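You operate a simulated robot arm through the tools that you are given. There is no shell and no other tool.

You run a simulated robot arm. Do the job below in one go: nothing can be reset, and whatever is moved stays where it is left.

Task
Put things in order on the top of the wooden bench. At the end: the white angle bracket from the top of the wooden bench stands where the orange reflector stood; the orange reflector from the top of the wooden bench is on the brown carton (marked "PINS"); the black sensor from the top of the wooden bench stands where the beige small wooden block stood; the beige small wooden block stands where the white angle bracket stood; the blue sensor from the top of the wooden bench stands where the black sensor stood; whatever was shut is shut again. Leave all else as you found it, and nothing knocked over.

The check looks at the end state, three seconds after you hand in, the way a careful person would. Anything else that was tipped, shoved, dropped, spilled or broken makes it a failure.

Robot
A 6-joint arm with a two-finger parallel gripper, fixed in place. Base frame: the origin is at the foot of the arm, x ahead of it, y to its left, z up; the work surface is at about z = 0. Readings come in m, degrees, newtons and seconds.
With the tool pointing down near the work surface it reaches from about 0.18 to 0.46 m from the base axis. Its first joint turns from -70.0 to 70.0 degrees. Payload 1.9 kg.
Tool frame: the origin (TCP) lies between the finger pads and is the grasp point; the fingertips stand 0.023 m ahead of it; z points along the fingers, y is the line along which they close. Largest opening 0.094 m; finger width 0.038, thickness 0.01; the body of the gripper, 0.054 by 0.096 m, starts 0.039 m behind the TCP.
Orientation is told as [roll, pitch, yaw] about the base's x, y, z axes, in that order, counted from this pose: with the fingers straight down and closing along the base's y, the tool's x points along the base's -x, its y along +y and its z along -z.

Tools
- The arm moves only by the tool servo_tool. Its argument "rows" is a list that holds one entry, the list of rows, each a list of 7 numbers: the shift along the base's x, y, z in mm, then the turn, a rotation vector about the base's x, y, z in degrees, then the opening, from 0 (shut) to 1 (fully open). In form: [[[x, y, z, wx, wy, wz, jaw], ...]]. A call has 1 to 20 rows; each row shifts and turns the commanded pose from where the row before left it. Rows are played at 5 a second. More than 0.05 m and 8.6 degrees between two rows, or a gripper value outside its range, and nothing of the call is played. A pose out of reach is approached as far as the arm can. The call stops where the force on the tool passes 40 N (or 10 N more than at its start, if that is more) or the arm is blocked; 0.2 s more then pass. The fingers move at their own pace (about 0.108 m/s each) and stop on an object; they squeeze with about 35 N. The grip force told is the motor's: it shows also when the fingers shut on nothing. Time passes only in rows, and 0.2 s behind the last, so rows that do not move let the fingers close. The reply holds the time, the measured pose of the TCP, the force on the tool along the base axes, the opening and the grip force, in the units named above and with some noise, with the torque about the TCP (base axes, N m) and any sound that the robot's microphone picked up.
- Cameras (640 x 400 px; columns grow to the right, rows downward): "scene" is fixed at [0.0773, 0.335, 0.4192]; the picture's right is [-0.50, -0.86, 0.00], its down [-0.52, 0.30, -0.80] and it looks along [0.69, -0.40, -0.60] (base axes); focal length 214 px, centre (320, 200). "wrist" rides on the gripper at [0.086, 0.016, -0.075] in the tool frame; the picture's right is [-0.18, 0.98, 0.00], its down [-0.58, -0.11, -0.81] and it looks along [-0.79, -0.15, 0.59] (tool axes); focal length 243 px, centre (320, 200). There is no depth. A picture from a camera that has moved, and an enlarged one, comes with that camera's place and axes in the base frame and with its lens.
- get_image(camera): a new picture of that camera. It takes no simulated time.
- close_up(camera, box): a new picture of the part [left, top, right, bottom] of that camera's present view, enlarged. It takes no simulated time.
- job_done(): hands the job in; it is judged then, once.

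Nothing tells you positions but the pictures and the camera data. Unless the task says otherwise, let go and move clear before handing in.

The tools are called after "Emit:" by a JSON object that holds its "fn" and its "kwargs". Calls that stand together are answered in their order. servo_tool: Moves the arm, as the interface text tells. Its arguments: {"type":"object","properties":{"rows":{"type":"array","items":{"type":"array","items":{"type":"array","items":{"type":"number"}}}}},"required":["rows"]} The other tools are called the same way: get_image (camera) takes a picture; close_up (camera, box) takes an enlarged picture of a part of a camera's view; job_done () hands the job in.

At the start:

```text
time_s: 0.0
tool_pos: [0.249, 0.1199, 0.3725]
orientation: [0.0, 0.0, 0.1]
ft_force: [-0.1, 0.4, -0.1]
wrist_torque: [-0.01, 0.02, 0.0]
grip_width: 0.0941
gripper_force: 0.0
```

scene: 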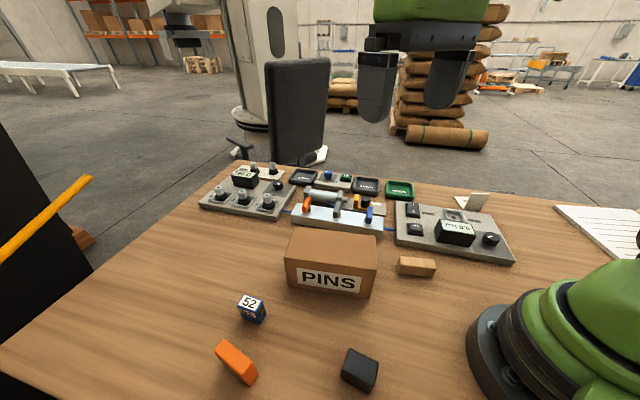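
wrist: 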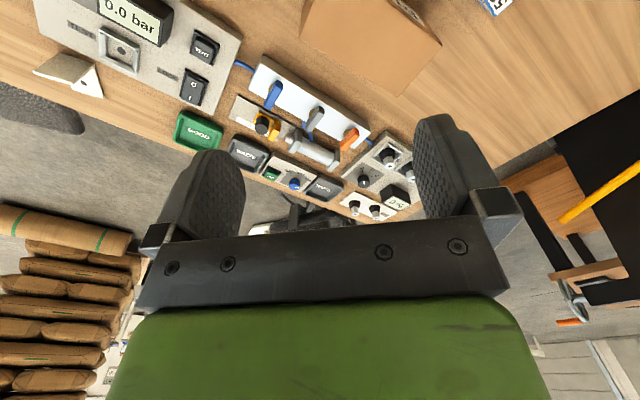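

I see a bench with a PINS carton, an orange reflector, a blue sensor (52), a black sensor, a beige block and a white angle bracket far behind the right panel. I'll look closer at each before moving.

Emit:
{"fn": "close_up", "kwargs": {"camera": "scene", "box": [180, 270, 440, 400]}}

Emit:
{"fn": "close_up", "kwargs": {"camera": "scene", "box": [360, 170, 560, 295]}}

Emit:
{"fn": "close_up", "kwargs": {"camera": "scene", "box": [190, 150, 400, 280]}}

Emit:
{"fn": "close_up", "kwargs": {"camera": "wrist", "box": [0, 0, 320, 200]}}

```text
2.46 times, centred on (310, 335) of scene
camera zoom: at [0.0773, 0.335, 0.4192], right [-0.5, -0.86, 0.0], down [-0.52, 0.3, -0.8], along [0.69, -0.4, -0.6], focal length 528 px, centre (345, -132)
```

zoom: 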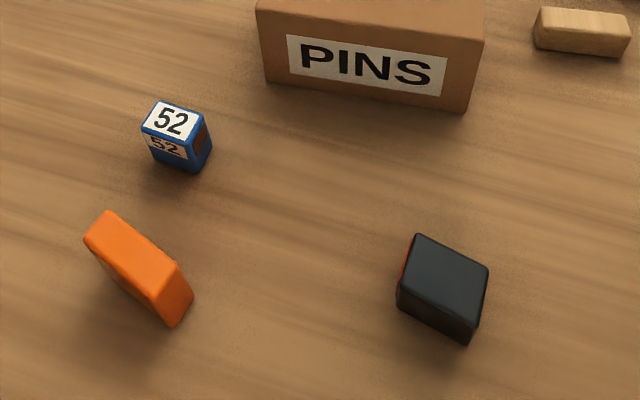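

```text
3.20 times, centred on (460, 232) of scene
camera zoom: at [0.0773, 0.335, 0.4192], right [-0.5, -0.86, 0.0], down [-0.52, 0.3, -0.8], along [0.69, -0.4, -0.6], focal length 686 px, centre (-128, 96)
```

zoom: 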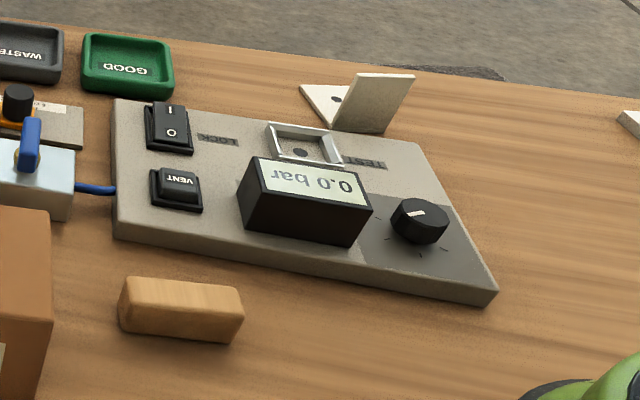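

```text
3.05 times, centred on (295, 215) of scene
camera zoom: at [0.0773, 0.335, 0.4192], right [-0.5, -0.86, 0.0], down [-0.52, 0.3, -0.8], along [0.69, -0.4, -0.6], focal length 654 px, centre (396, 154)
```

zoom: 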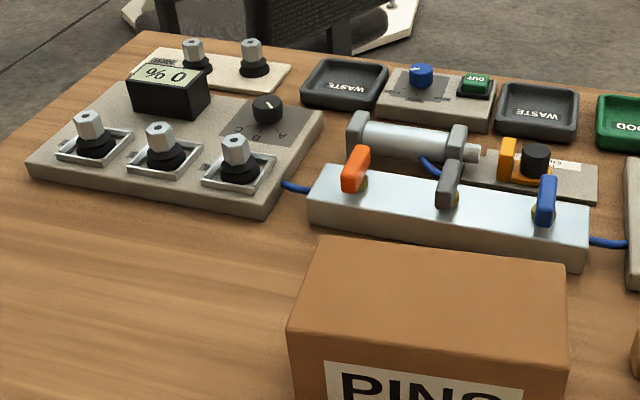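

```text
2.00 times, centred on (160, 100) of wrist
camera zoom: at [0.1631, 0.1337, 0.4456], right [0.18, 0.98, 0.0], down [0.58, -0.11, 0.81], along [0.79, -0.15, -0.59], focal length 485 px, centre (640, 400)
```

zoom: 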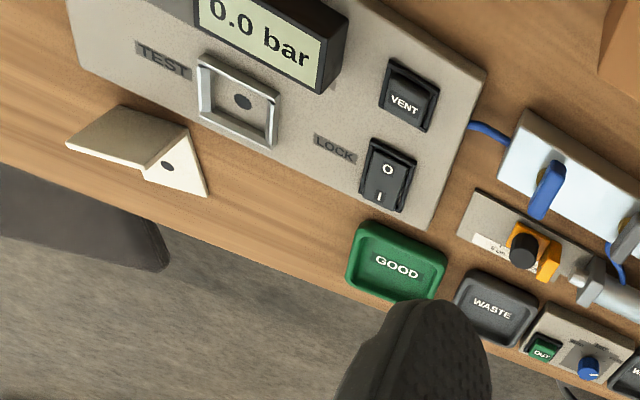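

The chain has a free end: reflector → carton, bracket → reflector spot, block → bracket spot, black → block spot, blue → black spot. I'll zoom tightly on each object to measure it.

Emit:
{"fn": "close_up", "kwargs": {"camera": "scene", "box": [200, 330, 280, 390]}}

Emit:
{"fn": "close_up", "kwargs": {"camera": "scene", "box": [220, 280, 284, 330]}}

Emit:
{"fn": "close_up", "kwargs": {"camera": "scene", "box": [328, 340, 392, 400]}}

Emit:
{"fn": "close_up", "kwargs": {"camera": "scene", "box": [380, 240, 450, 290]}}

Emit:
{"fn": "close_up", "kwargs": {"camera": "scene", "box": [440, 180, 510, 230]}}

Emit:
{"fn": "close_up", "kwargs": {"camera": "scene", "box": [276, 225, 386, 305]}}

```text
6.67 times, centred on (240, 360) of scene
camera zoom: at [0.0773, 0.335, 0.4192], right [-0.5, -0.86, 0.0], down [-0.52, 0.3, -0.8], along [0.69, -0.4, -0.6], focal length 1430 px, centre (853, -867)
```

zoom: 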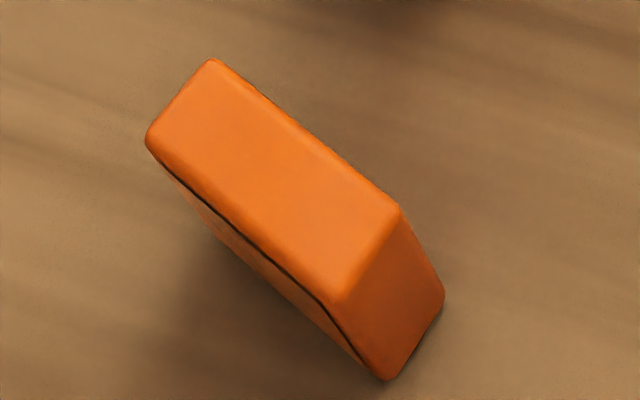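

```text
8.00 times, centred on (252, 305) of scene
camera zoom: at [0.0773, 0.335, 0.4192], right [-0.5, -0.86, 0.0], down [-0.52, 0.3, -0.8], along [0.69, -0.4, -0.6], focal length 1716 px, centre (864, -640)
```

zoom: 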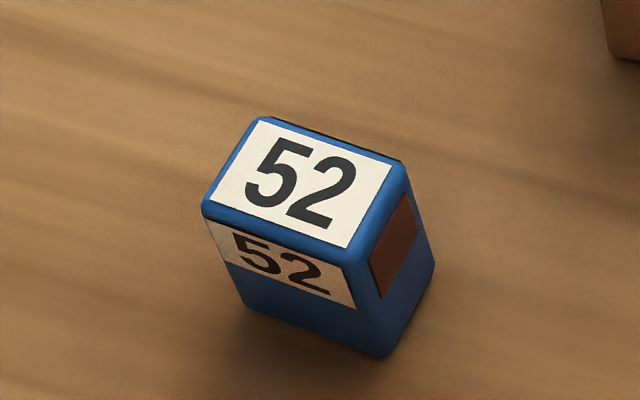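

```text
6.67 times, centred on (360, 370) of scene
camera zoom: at [0.0773, 0.335, 0.4192], right [-0.5, -0.86, 0.0], down [-0.52, 0.3, -0.8], along [0.69, -0.4, -0.6], focal length 1430 px, centre (53, -933)
```

zoom: 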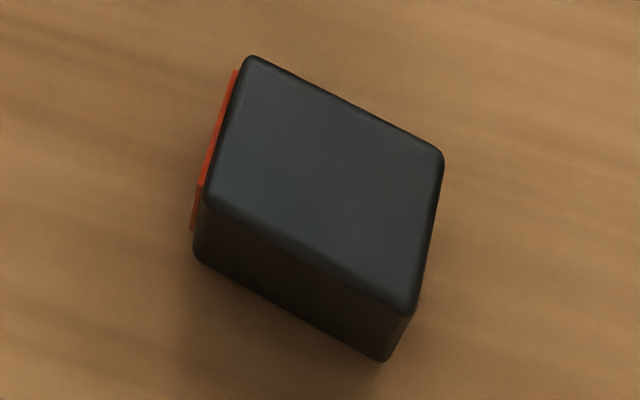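

```text
8.00 times, centred on (415, 265) of scene
camera zoom: at [0.0773, 0.335, 0.4192], right [-0.5, -0.86, 0.0], down [-0.52, 0.3, -0.8], along [0.69, -0.4, -0.6], focal length 1716 px, centre (-440, -320)
```

zoom: 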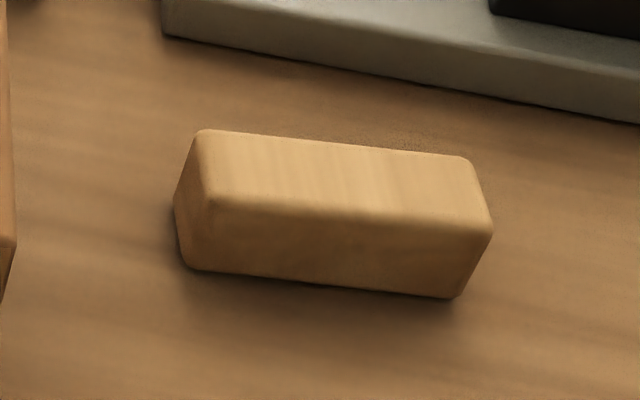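

```text
8.00 times, centred on (475, 205) of scene
camera zoom: at [0.0773, 0.335, 0.4192], right [-0.5, -0.86, 0.0], down [-0.52, 0.3, -0.8], along [0.69, -0.4, -0.6], focal length 1716 px, centre (-920, 160)
```

zoom: 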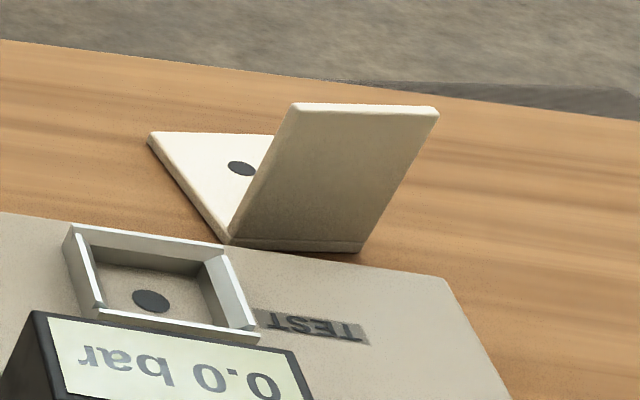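

```text
5.00 times, centred on (331, 265) of scene
camera zoom: at [0.0773, 0.335, 0.4192], right [-0.5, -0.86, 0.0], down [-0.52, 0.3, -0.8], along [0.69, -0.4, -0.6], focal length 1072 px, centre (265, -125)
```

zoom: 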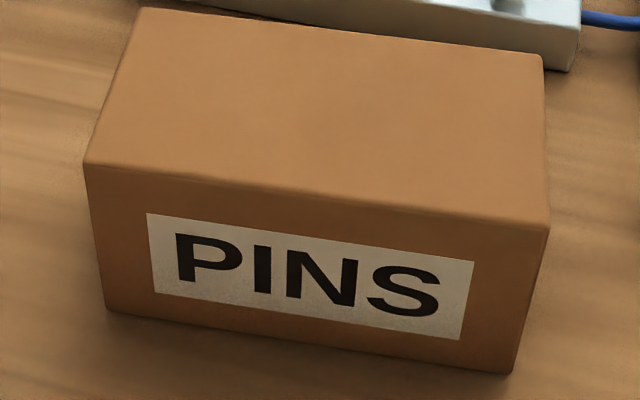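

The reflector is at about (0.237, 0.388), standing on edge (58 x 18 x 55 mm) with its long side at 30°. The carton top is centred near (0.307, 0.175) at a height of about 0.097. I'll first move above the reflector with yaw 30° to check this with the wrist camera.

Emit:
{"fn": "servo_tool", "kwargs": {"rows": [[[-1.2, 26.8, -17.3, 0, 0, 3, 0.55], [-1.2, 26.8, -17.3, 0, 0, 3, 0.55], [-1.2, 26.8, -17.3, 0, 0, 3, 0.55], [-1.2, 26.8, -17.3, 0, 0, 3, 0.55], [-1.2, 26.8, -17.3, 0, 0, 3, 0.55], [-1.2, 26.8, -17.3, 0, 0, 3, 0.55], [-1.2, 26.8, -17.3, 0, 0, 3, 0.55], [-1.2, 26.8, -17.3, 0, 0, 3, 0.55], [-1.2, 26.8, -17.3, 0, 0, 3, 0.55], [-1.2, 26.8, -17.3, 0, 0, 3, 0.55], [0, 0, 0, 0, 0, 0, 0.55], [0, 0, 0, 0, 0, 0, 0.55]]]}}

Emit:
{"fn": "get_image", "kwargs": {"camera": "wrist"}}

Emit:
{"fn": "get_image", "kwargs": {"camera": "scene"}}

```text
time_s: 2.6
tool_pos: [0.2343, 0.3872, 0.1971]
orientation: [0.0, 0.0, 29.9]
ft_force: [0.4, -0.2, -0.4]
wrist_torque: [-0.03, -0.01, 0.01]
grip_width: 0.0517
gripper_force: 0.0
```

```text
taken
camera wrist: at [0.152, 0.356, 0.2707], right [-0.33, 0.94, 0.0], down [0.56, 0.2, 0.81], along [0.76, 0.27, -0.59], focal length 243 px, centre (320, 200)
```

wrist: 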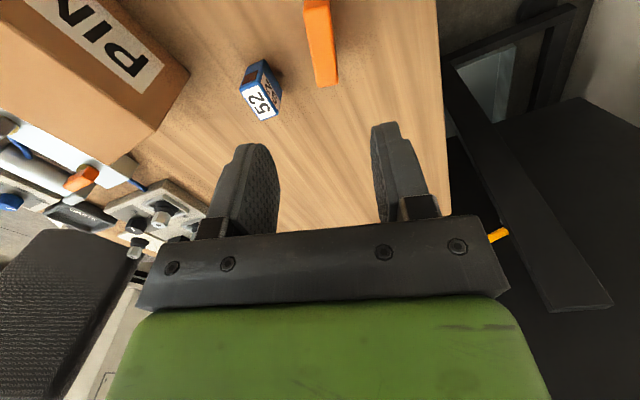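

```text
taken
```

scene: 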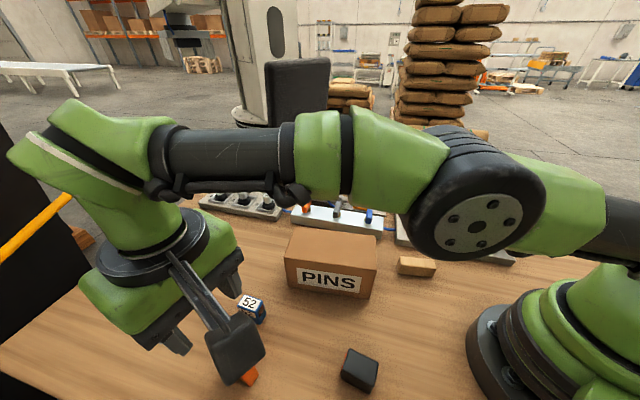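

The wrist view agrees with my estimate of the reflector. I'll descend straight down in two stages.

Emit:
{"fn": "servo_tool", "kwargs": {"rows": [[[0, 0, -25, 0, 0, 0, 0.55], [0, 0, -25, 0, 0, 0, 0.55], [0, 0, -25, 0, 0, 0, 0.55], [0, 0, -20, 0, 0, 0, 0.55], [0, 0, 0, 0, 0, 0, 0.55], [0, 0, 0, 0, 0, 0, 0.55]]]}}

Emit:
{"fn": "get_image", "kwargs": {"camera": "wrist"}}

Emit:
{"fn": "get_image", "kwargs": {"camera": "scene"}}

```text
time_s: 4.0
tool_pos: [0.2366, 0.3855, 0.1061]
orientation: [-0.1, 0.0, 30.1]
ft_force: [-0.3, 0.0, -0.1]
wrist_torque: [-0.01, -0.02, 0.02]
grip_width: 0.0513
gripper_force: 0.1
```

```text
taken
camera wrist: at [0.154, 0.354, 0.1788], right [-0.33, 0.94, 0.0], down [0.56, 0.2, 0.81], along [0.76, 0.27, -0.59], focal length 243 px, centre (320, 200)
```

wrist: 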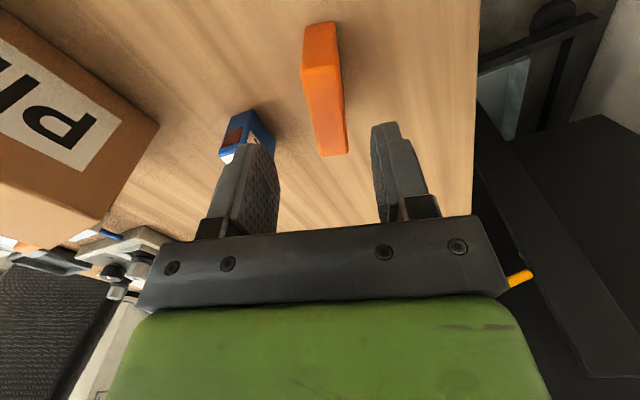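

```text
taken
```

scene: 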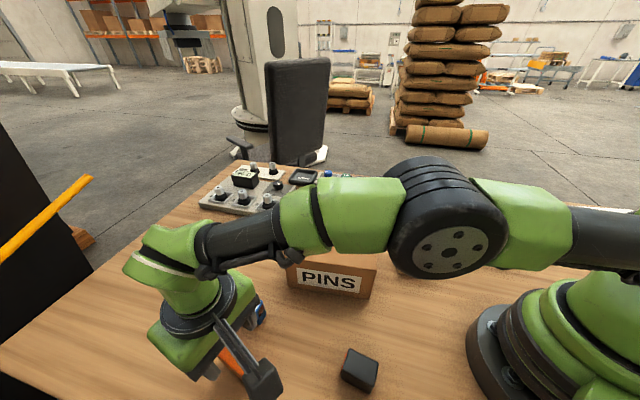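

The reflector sits between the open fingers as expected. I'll lower to z≈0.035 and close.

Emit:
{"fn": "servo_tool", "kwargs": {"rows": [[[0, 0, -20, 0, 0, 0, 0.55], [0, 0.5, -20, 0, 0, 0, 0.55], [0, 0.5, -15, 0, 0, 0, 0.55], [0, 0, -14, 0, 0, 0, 0.55], [0, 0, 0, 0, 0, 0, 0.55], [0, 0, 0, 0, 0, 0, 0.35], [0, 0, 0, 0, 0, 0, 0.2], [0, 0, 0, 0, 0, 0, 0], [0, 0, 0, 0, 0, 0, 0], [0, 0, 0, 0, 0, 0, 0]]]}}

Emit:
{"fn": "get_image", "kwargs": {"camera": "wrist"}}

```text
time_s: 6.2
tool_pos: [0.2387, 0.3871, 0.0363]
orientation: [0.0, 0.0, 30.1]
ft_force: [0.4, -0.1, -0.5]
wrist_torque: [-0.01, -0.04, 0.01]
grip_width: 0.0193
gripper_force: 34.7
```

```text
taken
camera wrist: at [0.1557, 0.3567, 0.1092], right [-0.33, 0.94, 0.0], down [0.56, 0.2, 0.81], along [0.76, 0.27, -0.59], focal length 243 px, centre (320, 200)
```

wrist: 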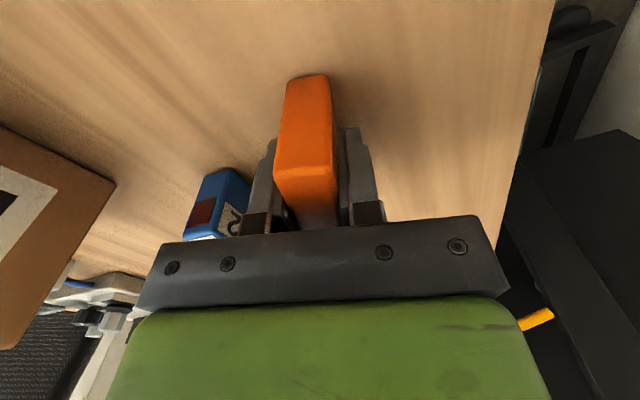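

Gripped at 19 mm. I'll lift straight up, then carry it over the carton top while turning to line up with the carton.

Emit:
{"fn": "servo_tool", "kwargs": {"rows": [[[0, 0, 15, 0, 0, 0, 0], [0, 0, 30, 0, 0, 0, 0], [0, 0, 40, 0, 0, 0, 0], [0, 0, 45, 0, 0, 0, 0], [0, 0, 45, 0, 0, 0, 0], [7, -21.3, 0, 0, 0, 2, 0], [7, -21.3, 0, 0, 0, 2, 0], [7, -21.3, 0, 0, 0, 2, 0], [7, -21.3, 0, 0, 0, 2, 0], [7, -21.3, 0, 0, 0, 2, 0], [7, -21.3, 0, 0, 0, 2, 0], [7, -21.3, 0, 0, 0, 2, 0], [7, -21.3, 0, 0, 0, 2, 0], [7, -21.3, 0, 0, 0, 2, 0], [7, -21.3, 0, 0, 0, 2, 0], [0, 0, 0, 0, 0, 0, 0], [0, 0, 0, 0, 0, 0, 0]]]}}

Emit:
{"fn": "get_image", "kwargs": {"camera": "scene"}}

Emit:
{"fn": "get_image", "kwargs": {"camera": "wrist"}}

```text
time_s: 9.8
tool_pos: [0.3038, 0.1712, 0.2078]
orientation: [-0.1, -0.1, 50.1]
ft_force: [0.2, -0.7, -0.9]
wrist_torque: [0.01, 0.01, -0.02]
grip_width: 0.0192
gripper_force: 35.1
out of reach, approached as far as the arm can: row 5
```

```text
taken
```

scene: 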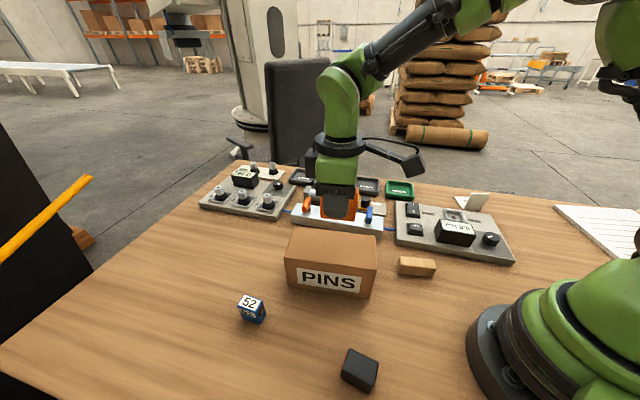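

```text
taken
camera wrist: at [0.2363, 0.1135, 0.2815], right [-0.63, 0.77, 0.0], down [0.46, 0.37, 0.81], along [0.62, 0.51, -0.59], focal length 243 px, centre (320, 200)
```

wrist: 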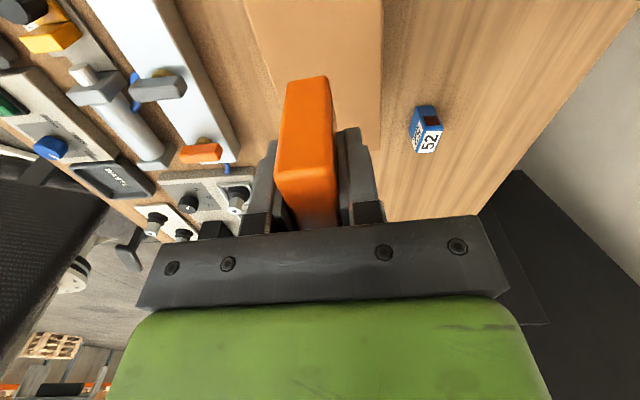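

The carton position checks out within a few mm. I'll shift slightly to centre and descend toward its top, slowly at the end.

Emit:
{"fn": "servo_tool", "kwargs": {"rows": [[[3.5, 4, -10, 0, 0, 0, 0], [0, 0, -20, 0, 0, 0, 0], [0, 0, -20, 0, 0, 0, 0], [0, 0, -12, 0, 0, 0, 0], [0, 0, -3, 0, 0, 0, 0], [0, 0, 0, 0, 0, 0, 0], [0, 0, 0, 0, 0, 0, 0]]]}}

Emit:
{"fn": "close_up", "kwargs": {"camera": "scene", "box": [270, 170, 430, 300]}}

```text
time_s: 11.4
tool_pos: [0.3059, 0.1755, 0.1442]
orientation: [0.0, 0.0, 49.9]
ft_force: [-1.2, 0.4, -0.1]
wrist_torque: [-0.01, 0.0, 0.05]
grip_width: 0.0194
gripper_force: 34.5
```

```text
3.08 times, centred on (350, 235) of scene
camera zoom: at [0.0773, 0.335, 0.4192], right [-0.5, -0.86, 0.0], down [-0.52, 0.3, -0.8], along [0.69, -0.4, -0.6], focal length 660 px, centre (228, 92)
```

zoom: 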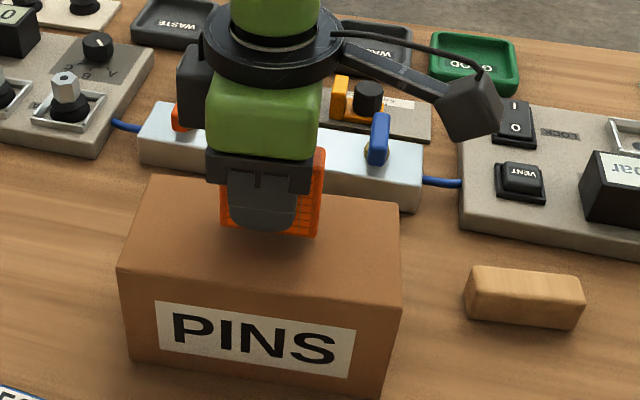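

Emit:
{"fn": "servo_tool", "kwargs": {"rows": [[[0, 0, -2, 0, 0, 0, 0], [0, 0, -2, 0, 0, 0, 0], [0, 0, -2, 0, 0, 0, 0], [0, 0, 0, 0, 0, 0, 0]]]}}

Emit:
{"fn": "close_up", "kwargs": {"camera": "scene", "box": [300, 200, 380, 260]}}

```text
time_s: 12.4
tool_pos: [0.3061, 0.177, 0.1389]
orientation: [0.0, 0.0, 50.0]
ft_force: [-0.3, 0.5, -0.4]
wrist_torque: [-0.01, 0.0, -0.02]
grip_width: 0.0194
gripper_force: 34.7
```

```text
6.67 times, centred on (340, 230) of scene
camera zoom: at [0.0773, 0.335, 0.4192], right [-0.5, -0.86, 0.0], down [-0.52, 0.3, -0.8], along [0.69, -0.4, -0.6], focal length 1430 px, centre (187, 0)
```

zoom: 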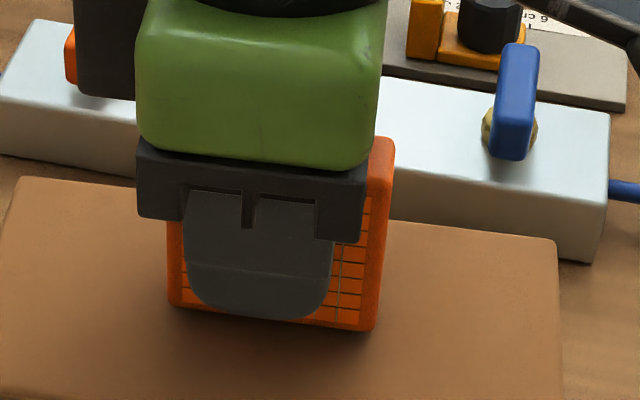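

Emit:
{"fn": "servo_tool", "kwargs": {"rows": [[[0, 0, -1.5, 0, 0, 0, 0], [0, 0, -1.5, 0, 0, 0, 0], [0, 0, -1, 0, 0, 0, 0], [0, 0, 0, 0, 0, 0, 0]]]}}

Emit:
{"fn": "close_up", "kwargs": {"camera": "scene", "box": [300, 200, 380, 260]}}

```text
time_s: 13.4
tool_pos: [0.3064, 0.1771, 0.1359]
orientation: [-0.1, -0.3, 50.0]
ft_force: [-1.9, 1.9, 33.4]
wrist_torque: [0.0, 0.09, -0.03]
grip_width: 0.0196
gripper_force: 34.9
```

```text
6.67 times, centred on (340, 230) of scene
camera zoom: at [0.0772, 0.3349, 0.4192], right [-0.5, -0.86, 0.0], down [-0.52, 0.3, -0.8], along [0.69, -0.4, -0.6], focal length 1430 px, centre (187, 0)
```

zoom: 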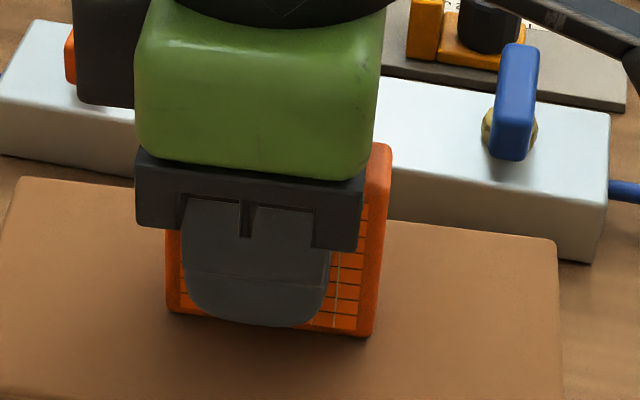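

Contact with the carton top. I'll relieve the pressure slightly, then release gently and look before rising.

Emit:
{"fn": "servo_tool", "kwargs": {"rows": [[[0, 0, 0.7, 0, 0, 0, 0], [0, 0, 0.4, 0, 0, 0, 0], [0, 0, 0, 0, 0, 0, 0], [0, 0, 0, 0, 0, 0, 0]]]}}

```text
time_s: 14.4
tool_pos: [0.3049, 0.176, 0.1351]
orientation: [0.0, 0.1, 50.0]
ft_force: [4.1, 3.0, 13.3]
wrist_torque: [0.4, -0.39, -0.02]
grip_width: 0.0195
gripper_force: 35.2
```

Emit:
{"fn": "servo_tool", "kwargs": {"rows": [[[0, 0, 0.4, 0, 0, 0, 0], [0, 0, 0, 0, 0, 0, 0.22], [0, 0, 0, 0, 0, 0, 0.27], [0, 0, 0, 0, 0, 0, 0.35], [0, 0, 0, 0, 0, 0, 0.45], [0, 0, 0, 0, 0, 0, 0.55], [0, 0, 0, 0, 0, 0, 0.55]]]}}

Emit:
{"fn": "close_up", "kwargs": {"camera": "scene", "box": [300, 200, 380, 260]}}

Emit:
{"fn": "get_image", "kwargs": {"camera": "wrist"}}

```text
time_s: 16.0
tool_pos: [0.3063, 0.177, 0.1363]
orientation: [0.0, -0.1, 50.0]
ft_force: [0.0, -0.2, 0.8]
wrist_torque: [0.02, -0.04, -0.02]
grip_width: 0.0515
gripper_force: 0.0
```

```text
6.67 times, centred on (340, 230) of scene
camera zoom: at [0.0773, 0.335, 0.4192], right [-0.5, -0.86, 0.0], down [-0.52, 0.3, -0.8], along [0.69, -0.4, -0.6], focal length 1430 px, centre (187, 0)
```

zoom: 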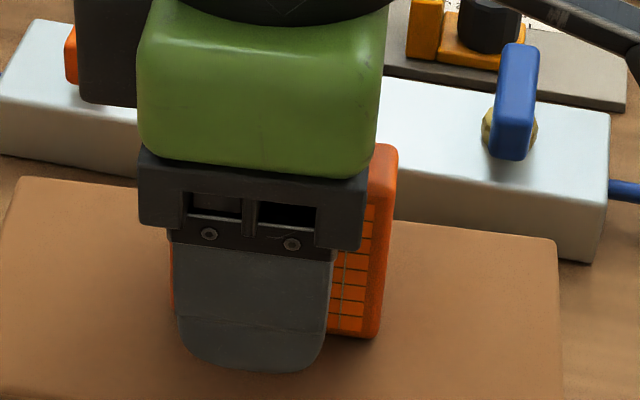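

```text
taken
camera wrist: at [0.2378, 0.1188, 0.2089], right [-0.63, 0.77, 0.0], down [0.46, 0.37, 0.81], along [0.62, 0.51, -0.59], focal length 243 px, centre (320, 200)
```

wrist: 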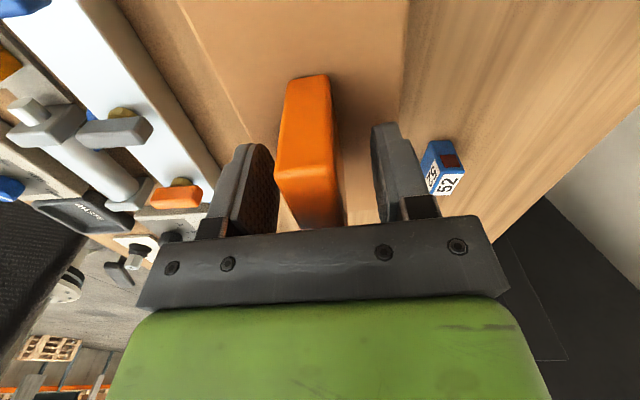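

The reflector stands on the carton and the jaw is clear of it. I'll rise and travel to above the white bracket.

Emit:
{"fn": "servo_tool", "kwargs": {"rows": [[[0, 0, 15, 0, 0, 0, 0.55], [0, 0, 35, 0, 0, 0, 0.55], [0, 0, 40, 0, 0, 0, 0.55], [-1.3, -33.1, 0, 0, 0, 0, 0.55], [-1.3, -33.1, 0, 0, 0, 0, 0.55], [-1.3, -33.1, 0, 0, 0, 0, 0.55], [-1.3, -33.1, 0, 0, 0, 0, 0.55], [-1.3, -33.1, 0, 0, 0, 0, 0.55], [-1.3, -33.1, 0, 0, 0, 0, 0.55], [-1.3, -33.1, 0, 0, 0, 0, 0.55], [-1.3, -33.1, 0, 0, 0, 0, 0.55], [-1.3, -33.1, -5, 0, 0, 0, 0.55], [-1.3, -33.1, -10, 0, 0, 0, 0.55], [-1.3, -33.1, -10, 0, 0, 0, 0.55], [-1.3, -33.1, -10, 0, 0, 0, 0.55], [-1.3, -33.1, -10, 0, 0, 0, 0.55], [-1.3, -33.1, 0, 0, 0, 0, 0.55], [-1.3, -33.1, 0, 0, 0, 0, 0.55], [0, 0, 0, 0, 0, 0, 0.55], [0, 0, 0, 0, 0, 0, 0.55]]]}}

Emit:
{"fn": "get_image", "kwargs": {"camera": "scene"}}

Emit:
{"fn": "get_image", "kwargs": {"camera": "wrist"}}

```text
time_s: 20.2
tool_pos: [0.2855, -0.3212, 0.1808]
orientation: [0.1, 0.0, 50.0]
ft_force: [0.4, 0.8, 0.7]
wrist_torque: [0.02, 0.01, 0.02]
grip_width: 0.0518
gripper_force: 0.0
```

```text
taken
```

scene: 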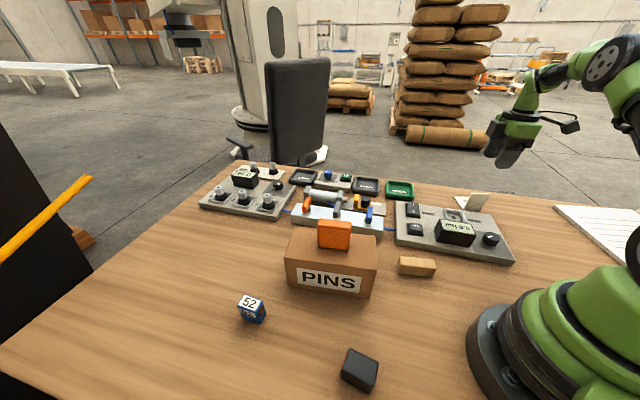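

```text
taken
camera wrist: at [0.2176, -0.3788, 0.2539], right [-0.63, 0.77, 0.0], down [0.46, 0.37, 0.81], along [0.62, 0.51, -0.59], focal length 243 px, centre (320, 200)
```

wrist: 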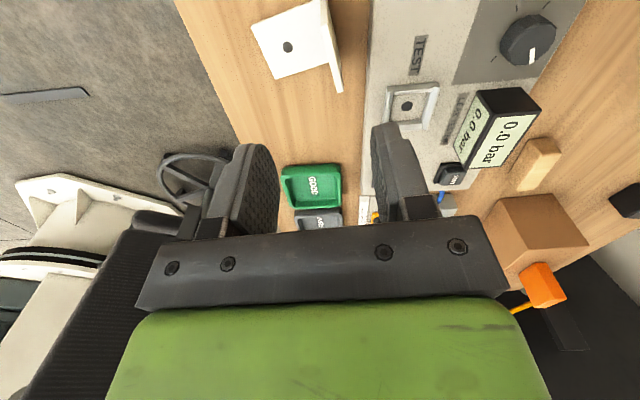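

The tool is above the bracket with yaw 50°, and the bracket sits just behind the test panel. I'll zoom in to fix its position.

Emit:
{"fn": "close_up", "kwargs": {"camera": "wrist", "box": [230, 0, 390, 100]}}

Emit:
{"fn": "close_up", "kwargs": {"camera": "scene", "box": [290, 210, 390, 300]}}

```text
4.00 times, centred on (310, 50) of wrist
camera zoom: at [0.2176, -0.3788, 0.2539], right [-0.63, 0.77, 0.0], down [0.46, 0.37, 0.81], along [0.62, 0.51, -0.59], focal length 970 px, centre (360, 800)
```

zoom: 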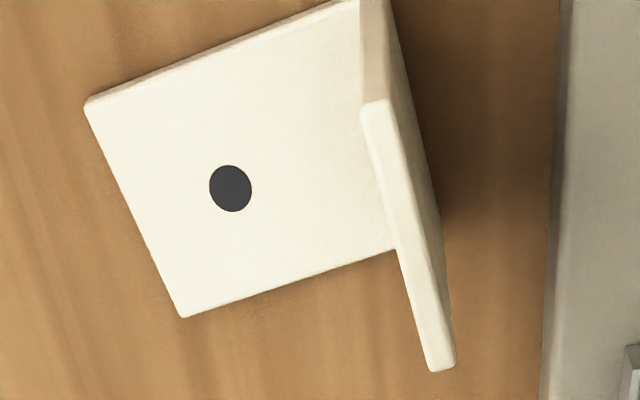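

```text
4.44 times, centred on (340, 255) of scene
camera zoom: at [0.0773, 0.335, 0.4192], right [-0.5, -0.86, 0.0], down [-0.52, 0.3, -0.8], along [0.69, -0.4, -0.6], focal length 953 px, centre (231, -44)
```

zoom: 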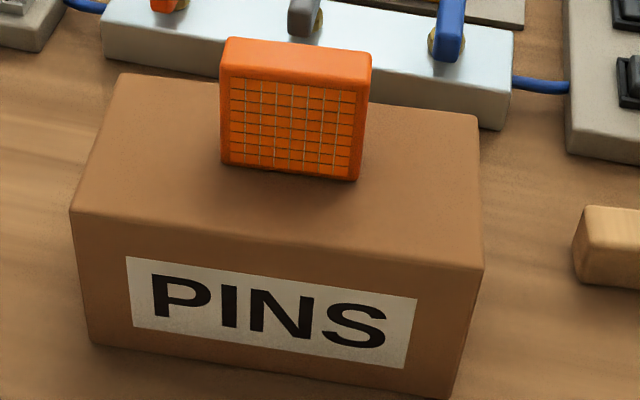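

The bracket plate's line is at about 56°, so I'll turn the tool to match, centre it over the plate and descend to just above the plate top for another look.

Emit:
{"fn": "servo_tool", "kwargs": {"rows": [[[-2.5, 1.2, -15, 0, 0, 3.2, 0.55], [-2.5, 1.5, -20, 0, 0, 3.2, 0.55], [0, 0, -20, 0, 0, 0, 0.55], [0, 0, -12, 0, 0, 0, 0.55], [0, 0, 0, 0, 0, 0, 0.55], [0, 0, 0, 0, 0, 0, 0.55]]]}}

Emit:
{"fn": "get_image", "kwargs": {"camera": "wrist"}}

Emit:
{"fn": "close_up", "kwargs": {"camera": "scene", "box": [430, 120, 550, 230]}}

```text
time_s: 21.6
tool_pos: [0.2808, -0.3181, 0.1144]
orientation: [0.0, 0.0, 56.4]
ft_force: [0.1, -0.3, 0.9]
wrist_torque: [-0.01, -0.05, -0.03]
grip_width: 0.0517
gripper_force: 0.0
```

```text
taken
camera wrist: at [0.2194, -0.3823, 0.1876], right [-0.72, 0.7, 0.0], down [0.41, 0.42, 0.81], along [0.56, 0.58, -0.59], focal length 243 px, centre (320, 200)
```

wrist: 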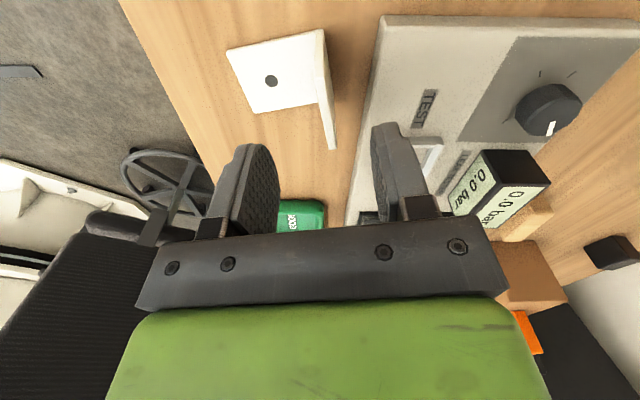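

```text
3.64 times, centred on (490, 175) of scene
camera zoom: at [0.0773, 0.335, 0.4192], right [-0.5, -0.86, 0.0], down [-0.52, 0.3, -0.8], along [0.69, -0.4, -0.6], focal length 780 px, centre (-298, 291)
```

zoom: 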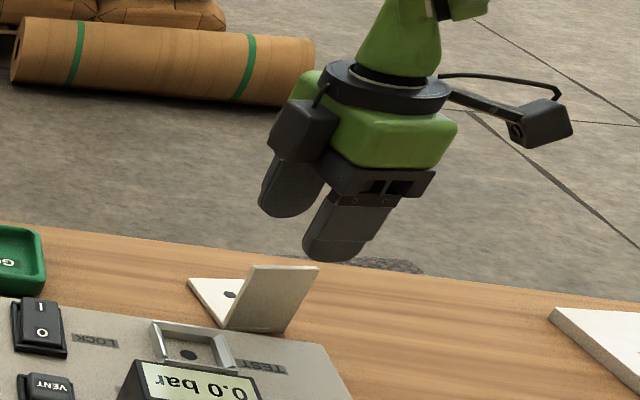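

Emit:
{"fn": "close_up", "kwargs": {"camera": "wrist", "box": [210, 20, 390, 170]}}

```text
2.67 times, centred on (300, 95) of wrist
camera zoom: at [0.2194, -0.3823, 0.1876], right [-0.72, 0.7, 0.0], down [0.41, 0.42, 0.81], along [0.56, 0.58, -0.59], focal length 647 px, centre (373, 480)
```

zoom: 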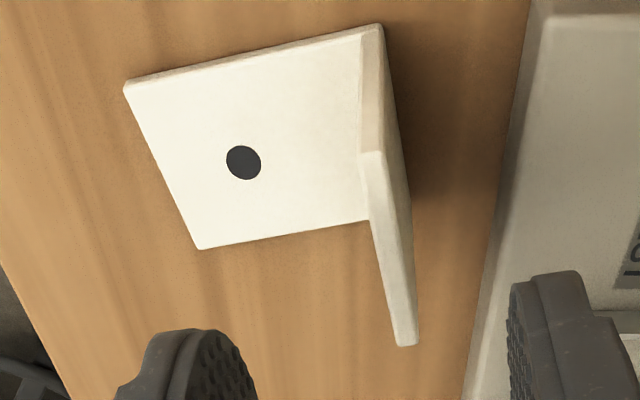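

The plate midline is at about (0.277, -0.317), direction 56°, matching the tool yaw. I'll shift 3.5 mm and descend so the fingers straddle the plate.

Emit:
{"fn": "servo_tool", "kwargs": {"rows": [[[-3.5, 0.5, -5, 0, 0, 0, 0.5], [0, 0, -15, 0, 0, 0, 0.48], [0, 0, -15, 0, 0, 0, 0.48], [0, 0, -15, 0, 0, 0, 0.48], [0, 0, -10, 0, 0, 0, 0.48], [0, 0, -6.5, 0, 0, 0, 0.48], [0, 0, 0, 0, 0, 0, 0.48], [0, 0, 0, 0, 0, 0, 0.48]]]}}

Emit:
{"fn": "get_image", "kwargs": {"camera": "wrist"}}

Emit:
{"fn": "close_up", "kwargs": {"camera": "scene", "box": [430, 130, 550, 240]}}

```text
time_s: 23.4
tool_pos: [0.2765, -0.3181, 0.0462]
orientation: [0.0, 0.0, 56.4]
ft_force: [0.0, -0.4, -0.2]
wrist_torque: [-0.01, 0.02, 0.01]
grip_width: 0.0451
gripper_force: 0.0
```

```text
taken
camera wrist: at [0.2161, -0.3825, 0.1197], right [-0.72, 0.7, 0.0], down [0.41, 0.42, 0.81], along [0.56, 0.58, -0.59], focal length 243 px, centre (320, 200)
```

wrist: 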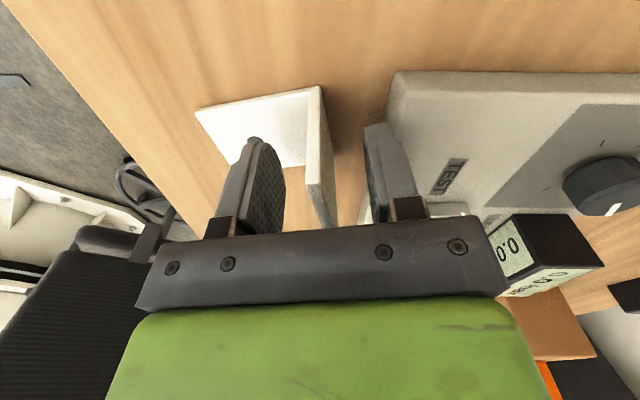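

```text
3.64 times, centred on (490, 185) of scene
camera zoom: at [0.0773, 0.335, 0.4192], right [-0.5, -0.86, 0.0], down [-0.52, 0.3, -0.8], along [0.69, -0.4, -0.6], focal length 780 px, centre (-298, 254)
```

zoom: 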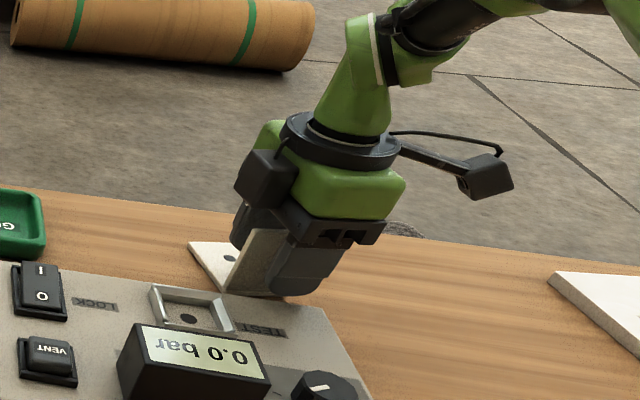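

The plate is centred between the fingers. Closing now.

Emit:
{"fn": "servo_tool", "kwargs": {"rows": [[[0, 0, 0, 0, 0, 0, 0.35], [0, 0, 0, 0, 0, 0, 0.22], [0, 0, 0, 0, 0, 0, 0.1], [0, 0, 0, 0, 0, 0, 0], [0, 0, 0, 0, 0, 0, 0], [0, 0, 0, 0, 0, 0, 0]]]}}

Emit:
{"fn": "get_image", "kwargs": {"camera": "wrist"}}

Emit:
{"fn": "close_up", "kwargs": {"camera": "scene", "box": [430, 130, 550, 240]}}

```text
time_s: 24.8
tool_pos: [0.2776, -0.3183, 0.0464]
orientation: [0.0, -0.1, 56.4]
ft_force: [1.2, 0.1, -0.4]
wrist_torque: [-0.04, -0.08, -0.04]
grip_width: 0.0061
gripper_force: 34.9
```

```text
taken
camera wrist: at [0.2162, -0.3825, 0.1198], right [-0.72, 0.7, 0.0], down [0.41, 0.42, 0.81], along [0.56, 0.58, -0.59], focal length 243 px, centre (320, 200)
```

wrist: 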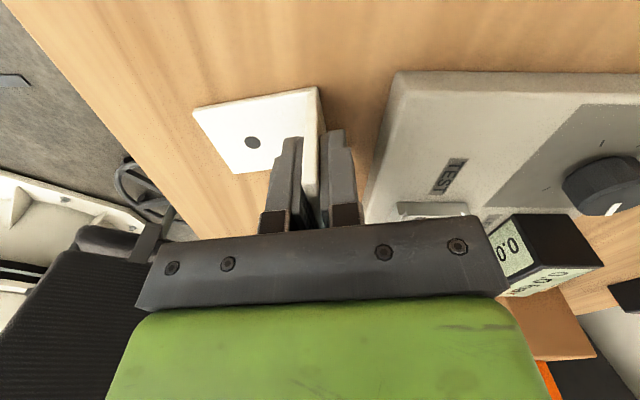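

```text
3.64 times, centred on (490, 185) of scene
camera zoom: at [0.0773, 0.335, 0.4192], right [-0.5, -0.86, 0.0], down [-0.52, 0.3, -0.8], along [0.69, -0.4, -0.6], focal length 780 px, centre (-298, 254)
```

zoom: 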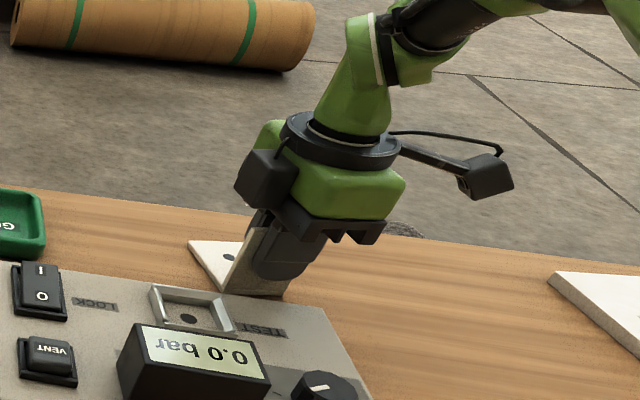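

Gripped (6 mm plate). Lifting gently and pulling slightly inward.

Emit:
{"fn": "servo_tool", "kwargs": {"rows": [[[0, 0, 5, 0, 0, 0, 0], [0, 0, 15, 0, 0, 0, 0], [0, 0, 25, 0, 0, 0, 0], [0, 0, 30, 0, 0, 0, 0], [-4, 4.5, 35, 0, 0, 0, 0], [-4, 4.5, 38, 0, 0, 0, 0], [0, 0, 0, 0, 0, 0, 0], [0, 0, 0, 0, 0, 0, 0]]]}}

Emit:
{"fn": "get_image", "kwargs": {"camera": "wrist"}}

Emit:
{"fn": "get_image", "kwargs": {"camera": "scene"}}

```text
time_s: 26.6
tool_pos: [0.2727, -0.3084, 0.1936]
orientation: [0.0, 0.0, 56.4]
ft_force: [-0.2, 0.9, -2.2]
wrist_torque: [0.03, 0.05, 0.0]
grip_width: 0.0056
gripper_force: 34.6
```

```text
taken
camera wrist: at [0.2108, -0.3726, 0.2669], right [-0.72, 0.7, 0.0], down [0.41, 0.42, 0.81], along [0.56, 0.58, -0.59], focal length 243 px, centre (320, 200)
```

wrist: 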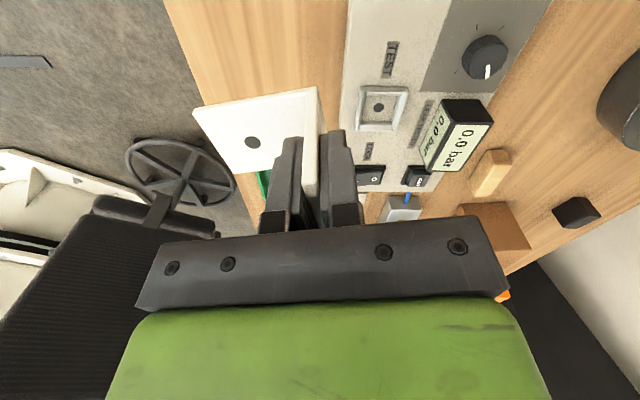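

```text
taken
```

scene: 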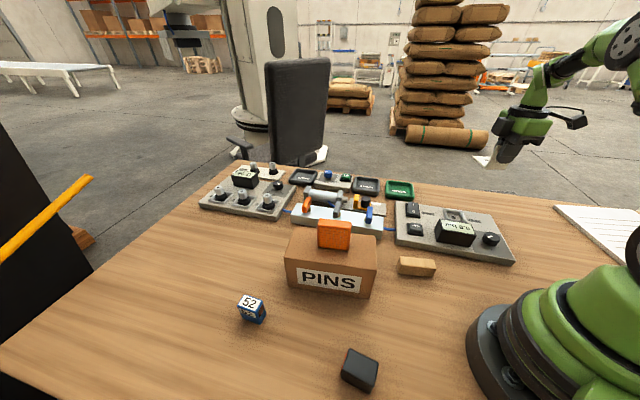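

The bracket is held firmly and level. Now I'll swing along an arc of constant radius toward the reflector's old spot, keeping the flange outward.

Emit:
{"fn": "servo_tool", "kwargs": {"rows": [[[27.47, 26.31, 3, 0, 0, 5.375, 0], [24.9, 28.71, 3, 0, 0, 5.375, 0], [22.13, 30.9, 3, 0, 0, 5.375, 0], [19.19, 32.84, 3, 0, 0, 5.375, 0], [16.06, 34.46, 0, 0, 0, 5.375, 0], [12.8, 35.8, 0, 0, 0, 5.375, 0], [9.43, 36.83, 0, 0, 0, 5.375, 0], [5.97, 37.55, 0, 0, 0, 5.375, 0], [2.47, 37.94, 0, 0, 0, 5.375, 0], [-1.06, 38.01, 0, 0, 0, 5.375, 0], [0, 0, 0, 0, 0, 0, 0]]]}}

Emit:
{"fn": "get_image", "kwargs": {"camera": "scene"}}

```text
time_s: 29.0
tool_pos: [0.4087, 0.0298, 0.2057]
orientation: [0.1, -0.1, 110.2]
ft_force: [-0.6, -0.4, -1.4]
wrist_torque: [-0.02, 0.03, 0.01]
grip_width: 0.0058
gripper_force: 35.0
```

```text
taken
```

scene: 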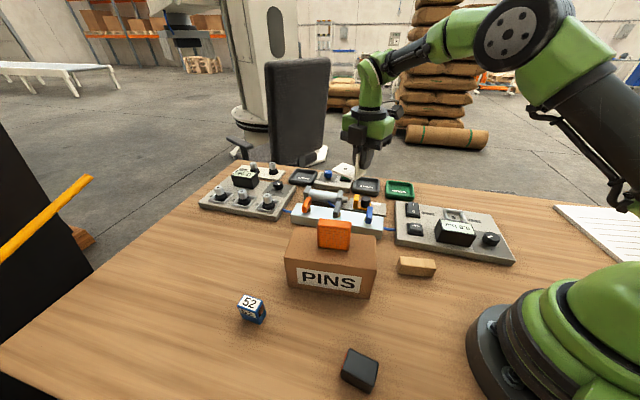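

Emit:
{"fn": "servo_tool", "kwargs": {"rows": [[[-4.57, 37.74, 0, 0, 0, 5.375, 0], [-8.05, 37.15, 0, 0, 0, 5.375, 0], [-11.46, 36.26, 0, 0, 0, 5.375, 0], [-14.76, 35.03, 0, 0, 0, 5.375, 0], [-17.95, 33.52, 0, 0, 0, 5.375, 0], [-20.98, 31.71, 0, 0, 0, 5.375, 0], [-23.82, 29.63, 0, 0, 0, 5.375, 0], [-26.47, 27.3, 0, 0, 0, 5.375, 0], [-28.88, 24.73, 0, 0, 0, 5.375, 0], [-31.05, 21.95, 0, 0, 0, 5.375, 0], [0, 0, 0, 0, 0, 0, 0], [0, 0, 0, 0, 0, 0, 0]]]}}

Emit:
{"fn": "get_image", "kwargs": {"camera": "scene"}}

Emit:
{"fn": "get_image", "kwargs": {"camera": "wrist"}}

```text
time_s: 31.6
tool_pos: [0.2237, 0.3463, 0.2079]
orientation: [0.0, 0.1, 164.0]
ft_force: [0.2, 1.0, -2.0]
wrist_torque: [0.0, 0.04, 0.0]
grip_width: 0.0059
gripper_force: 34.7
```

```text
taken
```

scene: 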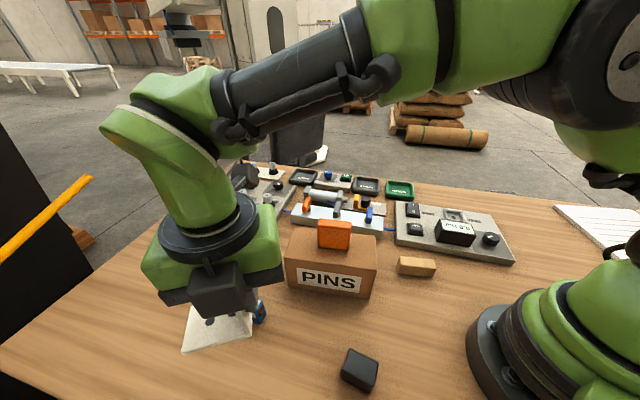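

```text
taken
camera wrist: at [0.3021, 0.3055, 0.2809], right [-0.45, -0.89, 0.0], down [-0.53, 0.27, 0.81], along [-0.72, 0.36, -0.59], focal length 243 px, centre (320, 200)
```

wrist: 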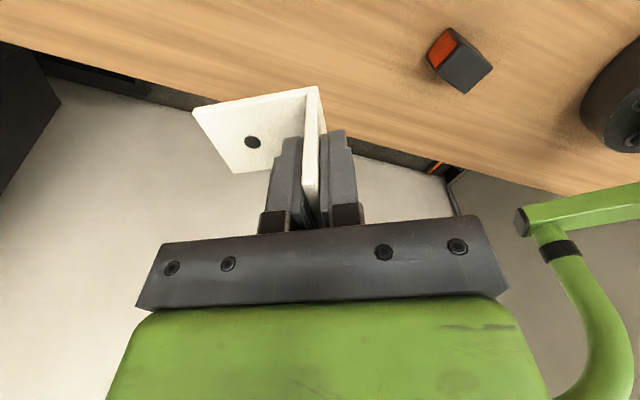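

The bracket is above the old reflector spot. I'll shift to the target TCP (0.228, 0.357) and descend in stages.

Emit:
{"fn": "servo_tool", "kwargs": {"rows": [[[2.9, 5.2, -20, 0, 0, 0, 0], [2.8, 5.3, -25, 0, 0, 0, 0], [0, 0, -25, 0, 0, 0, 0], [0, 0, -25, 0, 0, 0, 0], [0, 0, -25, 0, 0, 0, 0], [0, 0, -20, 0, 0, 0, 0], [0, 0, -6, 0, 0, 0, 0], [0, 0, 0, 0, 0, 0, 0], [0, 0, 0, 0, 0, 0, 0]]]}}

Emit:
{"fn": "get_image", "kwargs": {"camera": "scene"}}

Emit:
{"fn": "get_image", "kwargs": {"camera": "wrist"}}

```text
time_s: 33.6
tool_pos: [0.2286, 0.3552, 0.0613]
orientation: [0.0, 0.0, 164.0]
ft_force: [0.0, 0.0, -1.2]
wrist_torque: [-0.02, -0.02, 0.01]
grip_width: 0.0056
gripper_force: 35.3
```

```text
taken
```

scene: 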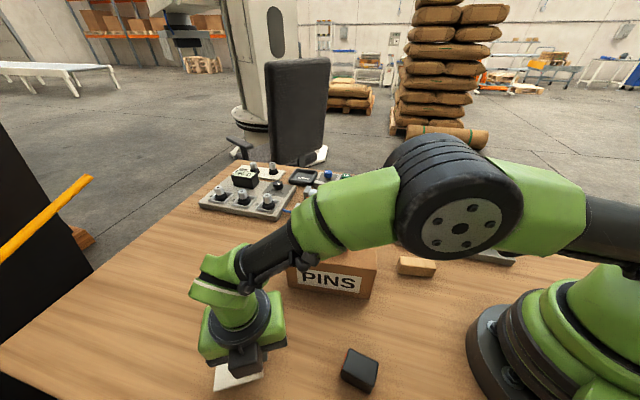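

```text
taken
camera wrist: at [0.3068, 0.3149, 0.1341], right [-0.45, -0.89, 0.0], down [-0.53, 0.27, 0.81], along [-0.72, 0.36, -0.59], focal length 243 px, centre (320, 200)
```

wrist: 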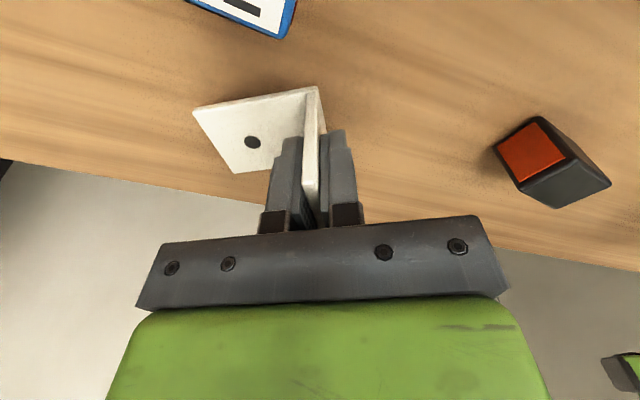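

Clear of the blue sensor and of the bench edge. Now the final slow descent.

Emit:
{"fn": "servo_tool", "kwargs": {"rows": [[[0, 1, -6, 0, 0, 0, 0], [0, 0, -5, 0, 0, 0, 0], [0, 0, -2, 0, 0, 0, 0], [0, 0, 0, 0, 0, 0, 0], [0, 0, 0, 0, 0, 0, 0]]]}}

```text
time_s: 34.8
tool_pos: [0.2276, 0.3573, 0.0465]
orientation: [0.0, 0.0, 164.0]
ft_force: [0.8, -0.3, -1.4]
wrist_torque: [-0.07, 0.02, 0.0]
grip_width: 0.006
gripper_force: 35.0
```

Emit:
{"fn": "servo_tool", "kwargs": {"rows": [[[0, 0, -0.7, 0, 0, 0, 0], [0, 0, -0.7, 0, 0, 0, 0], [0, 0, 0, 0, 0, 0, 0]]]}}

Emit:
{"fn": "close_up", "kwargs": {"camera": "scene", "box": [180, 290, 300, 400]}}

```text
time_s: 35.6
tool_pos: [0.2277, 0.3578, 0.0467]
orientation: [0.0, 0.0, 163.8]
ft_force: [-4.2, -5.6, 15.7]
wrist_torque: [0.03, 0.15, 0.04]
grip_width: 0.006
gripper_force: 35.1
```

```text
3.64 times, centred on (240, 345) of scene
camera zoom: at [0.0773, 0.3349, 0.4192], right [-0.5, -0.86, 0.0], down [-0.52, 0.3, -0.8], along [0.69, -0.4, -0.6], focal length 780 px, centre (611, -327)
```

zoom: 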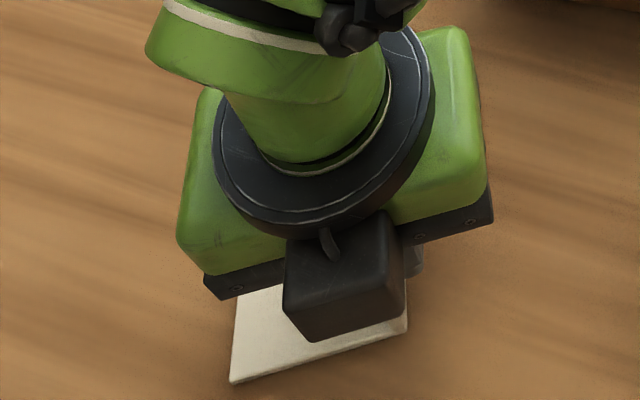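

Contact felt. I'll relieve slightly, then open.

Emit:
{"fn": "servo_tool", "kwargs": {"rows": [[[0, 0, 0.5, 0, 0, 0, 0], [0, 0, 0, 0, 0, 0, 0.08], [0, 0, 0, 0, 0, 0, 0.15], [0, 0, 0, 0, 0, 0, 0.25], [0, 0, 0, 0, 0, 0, 0.35], [0, 0, 0, 0, 0, 0, 0.45], [0, 0, 0, 0, 0, 0, 0.45]]]}}

Emit:
{"fn": "get_image", "kwargs": {"camera": "wrist"}}

```text
time_s: 37.2
tool_pos: [0.2262, 0.3571, 0.0455]
orientation: [0.0, 0.0, 164.0]
ft_force: [0.5, 0.2, -0.3]
wrist_torque: [-0.03, -0.01, 0.01]
grip_width: 0.0421
gripper_force: 0.1
```

```text
taken
camera wrist: at [0.3056, 0.3157, 0.12], right [-0.45, -0.89, 0.0], down [-0.53, 0.27, 0.81], along [-0.72, 0.36, -0.59], focal length 243 px, centre (320, 200)
```

wrist: 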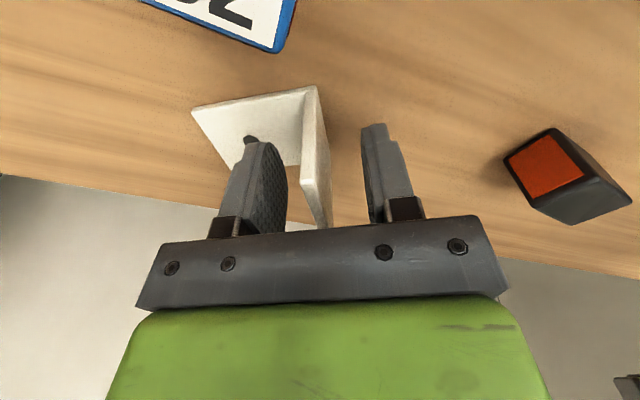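

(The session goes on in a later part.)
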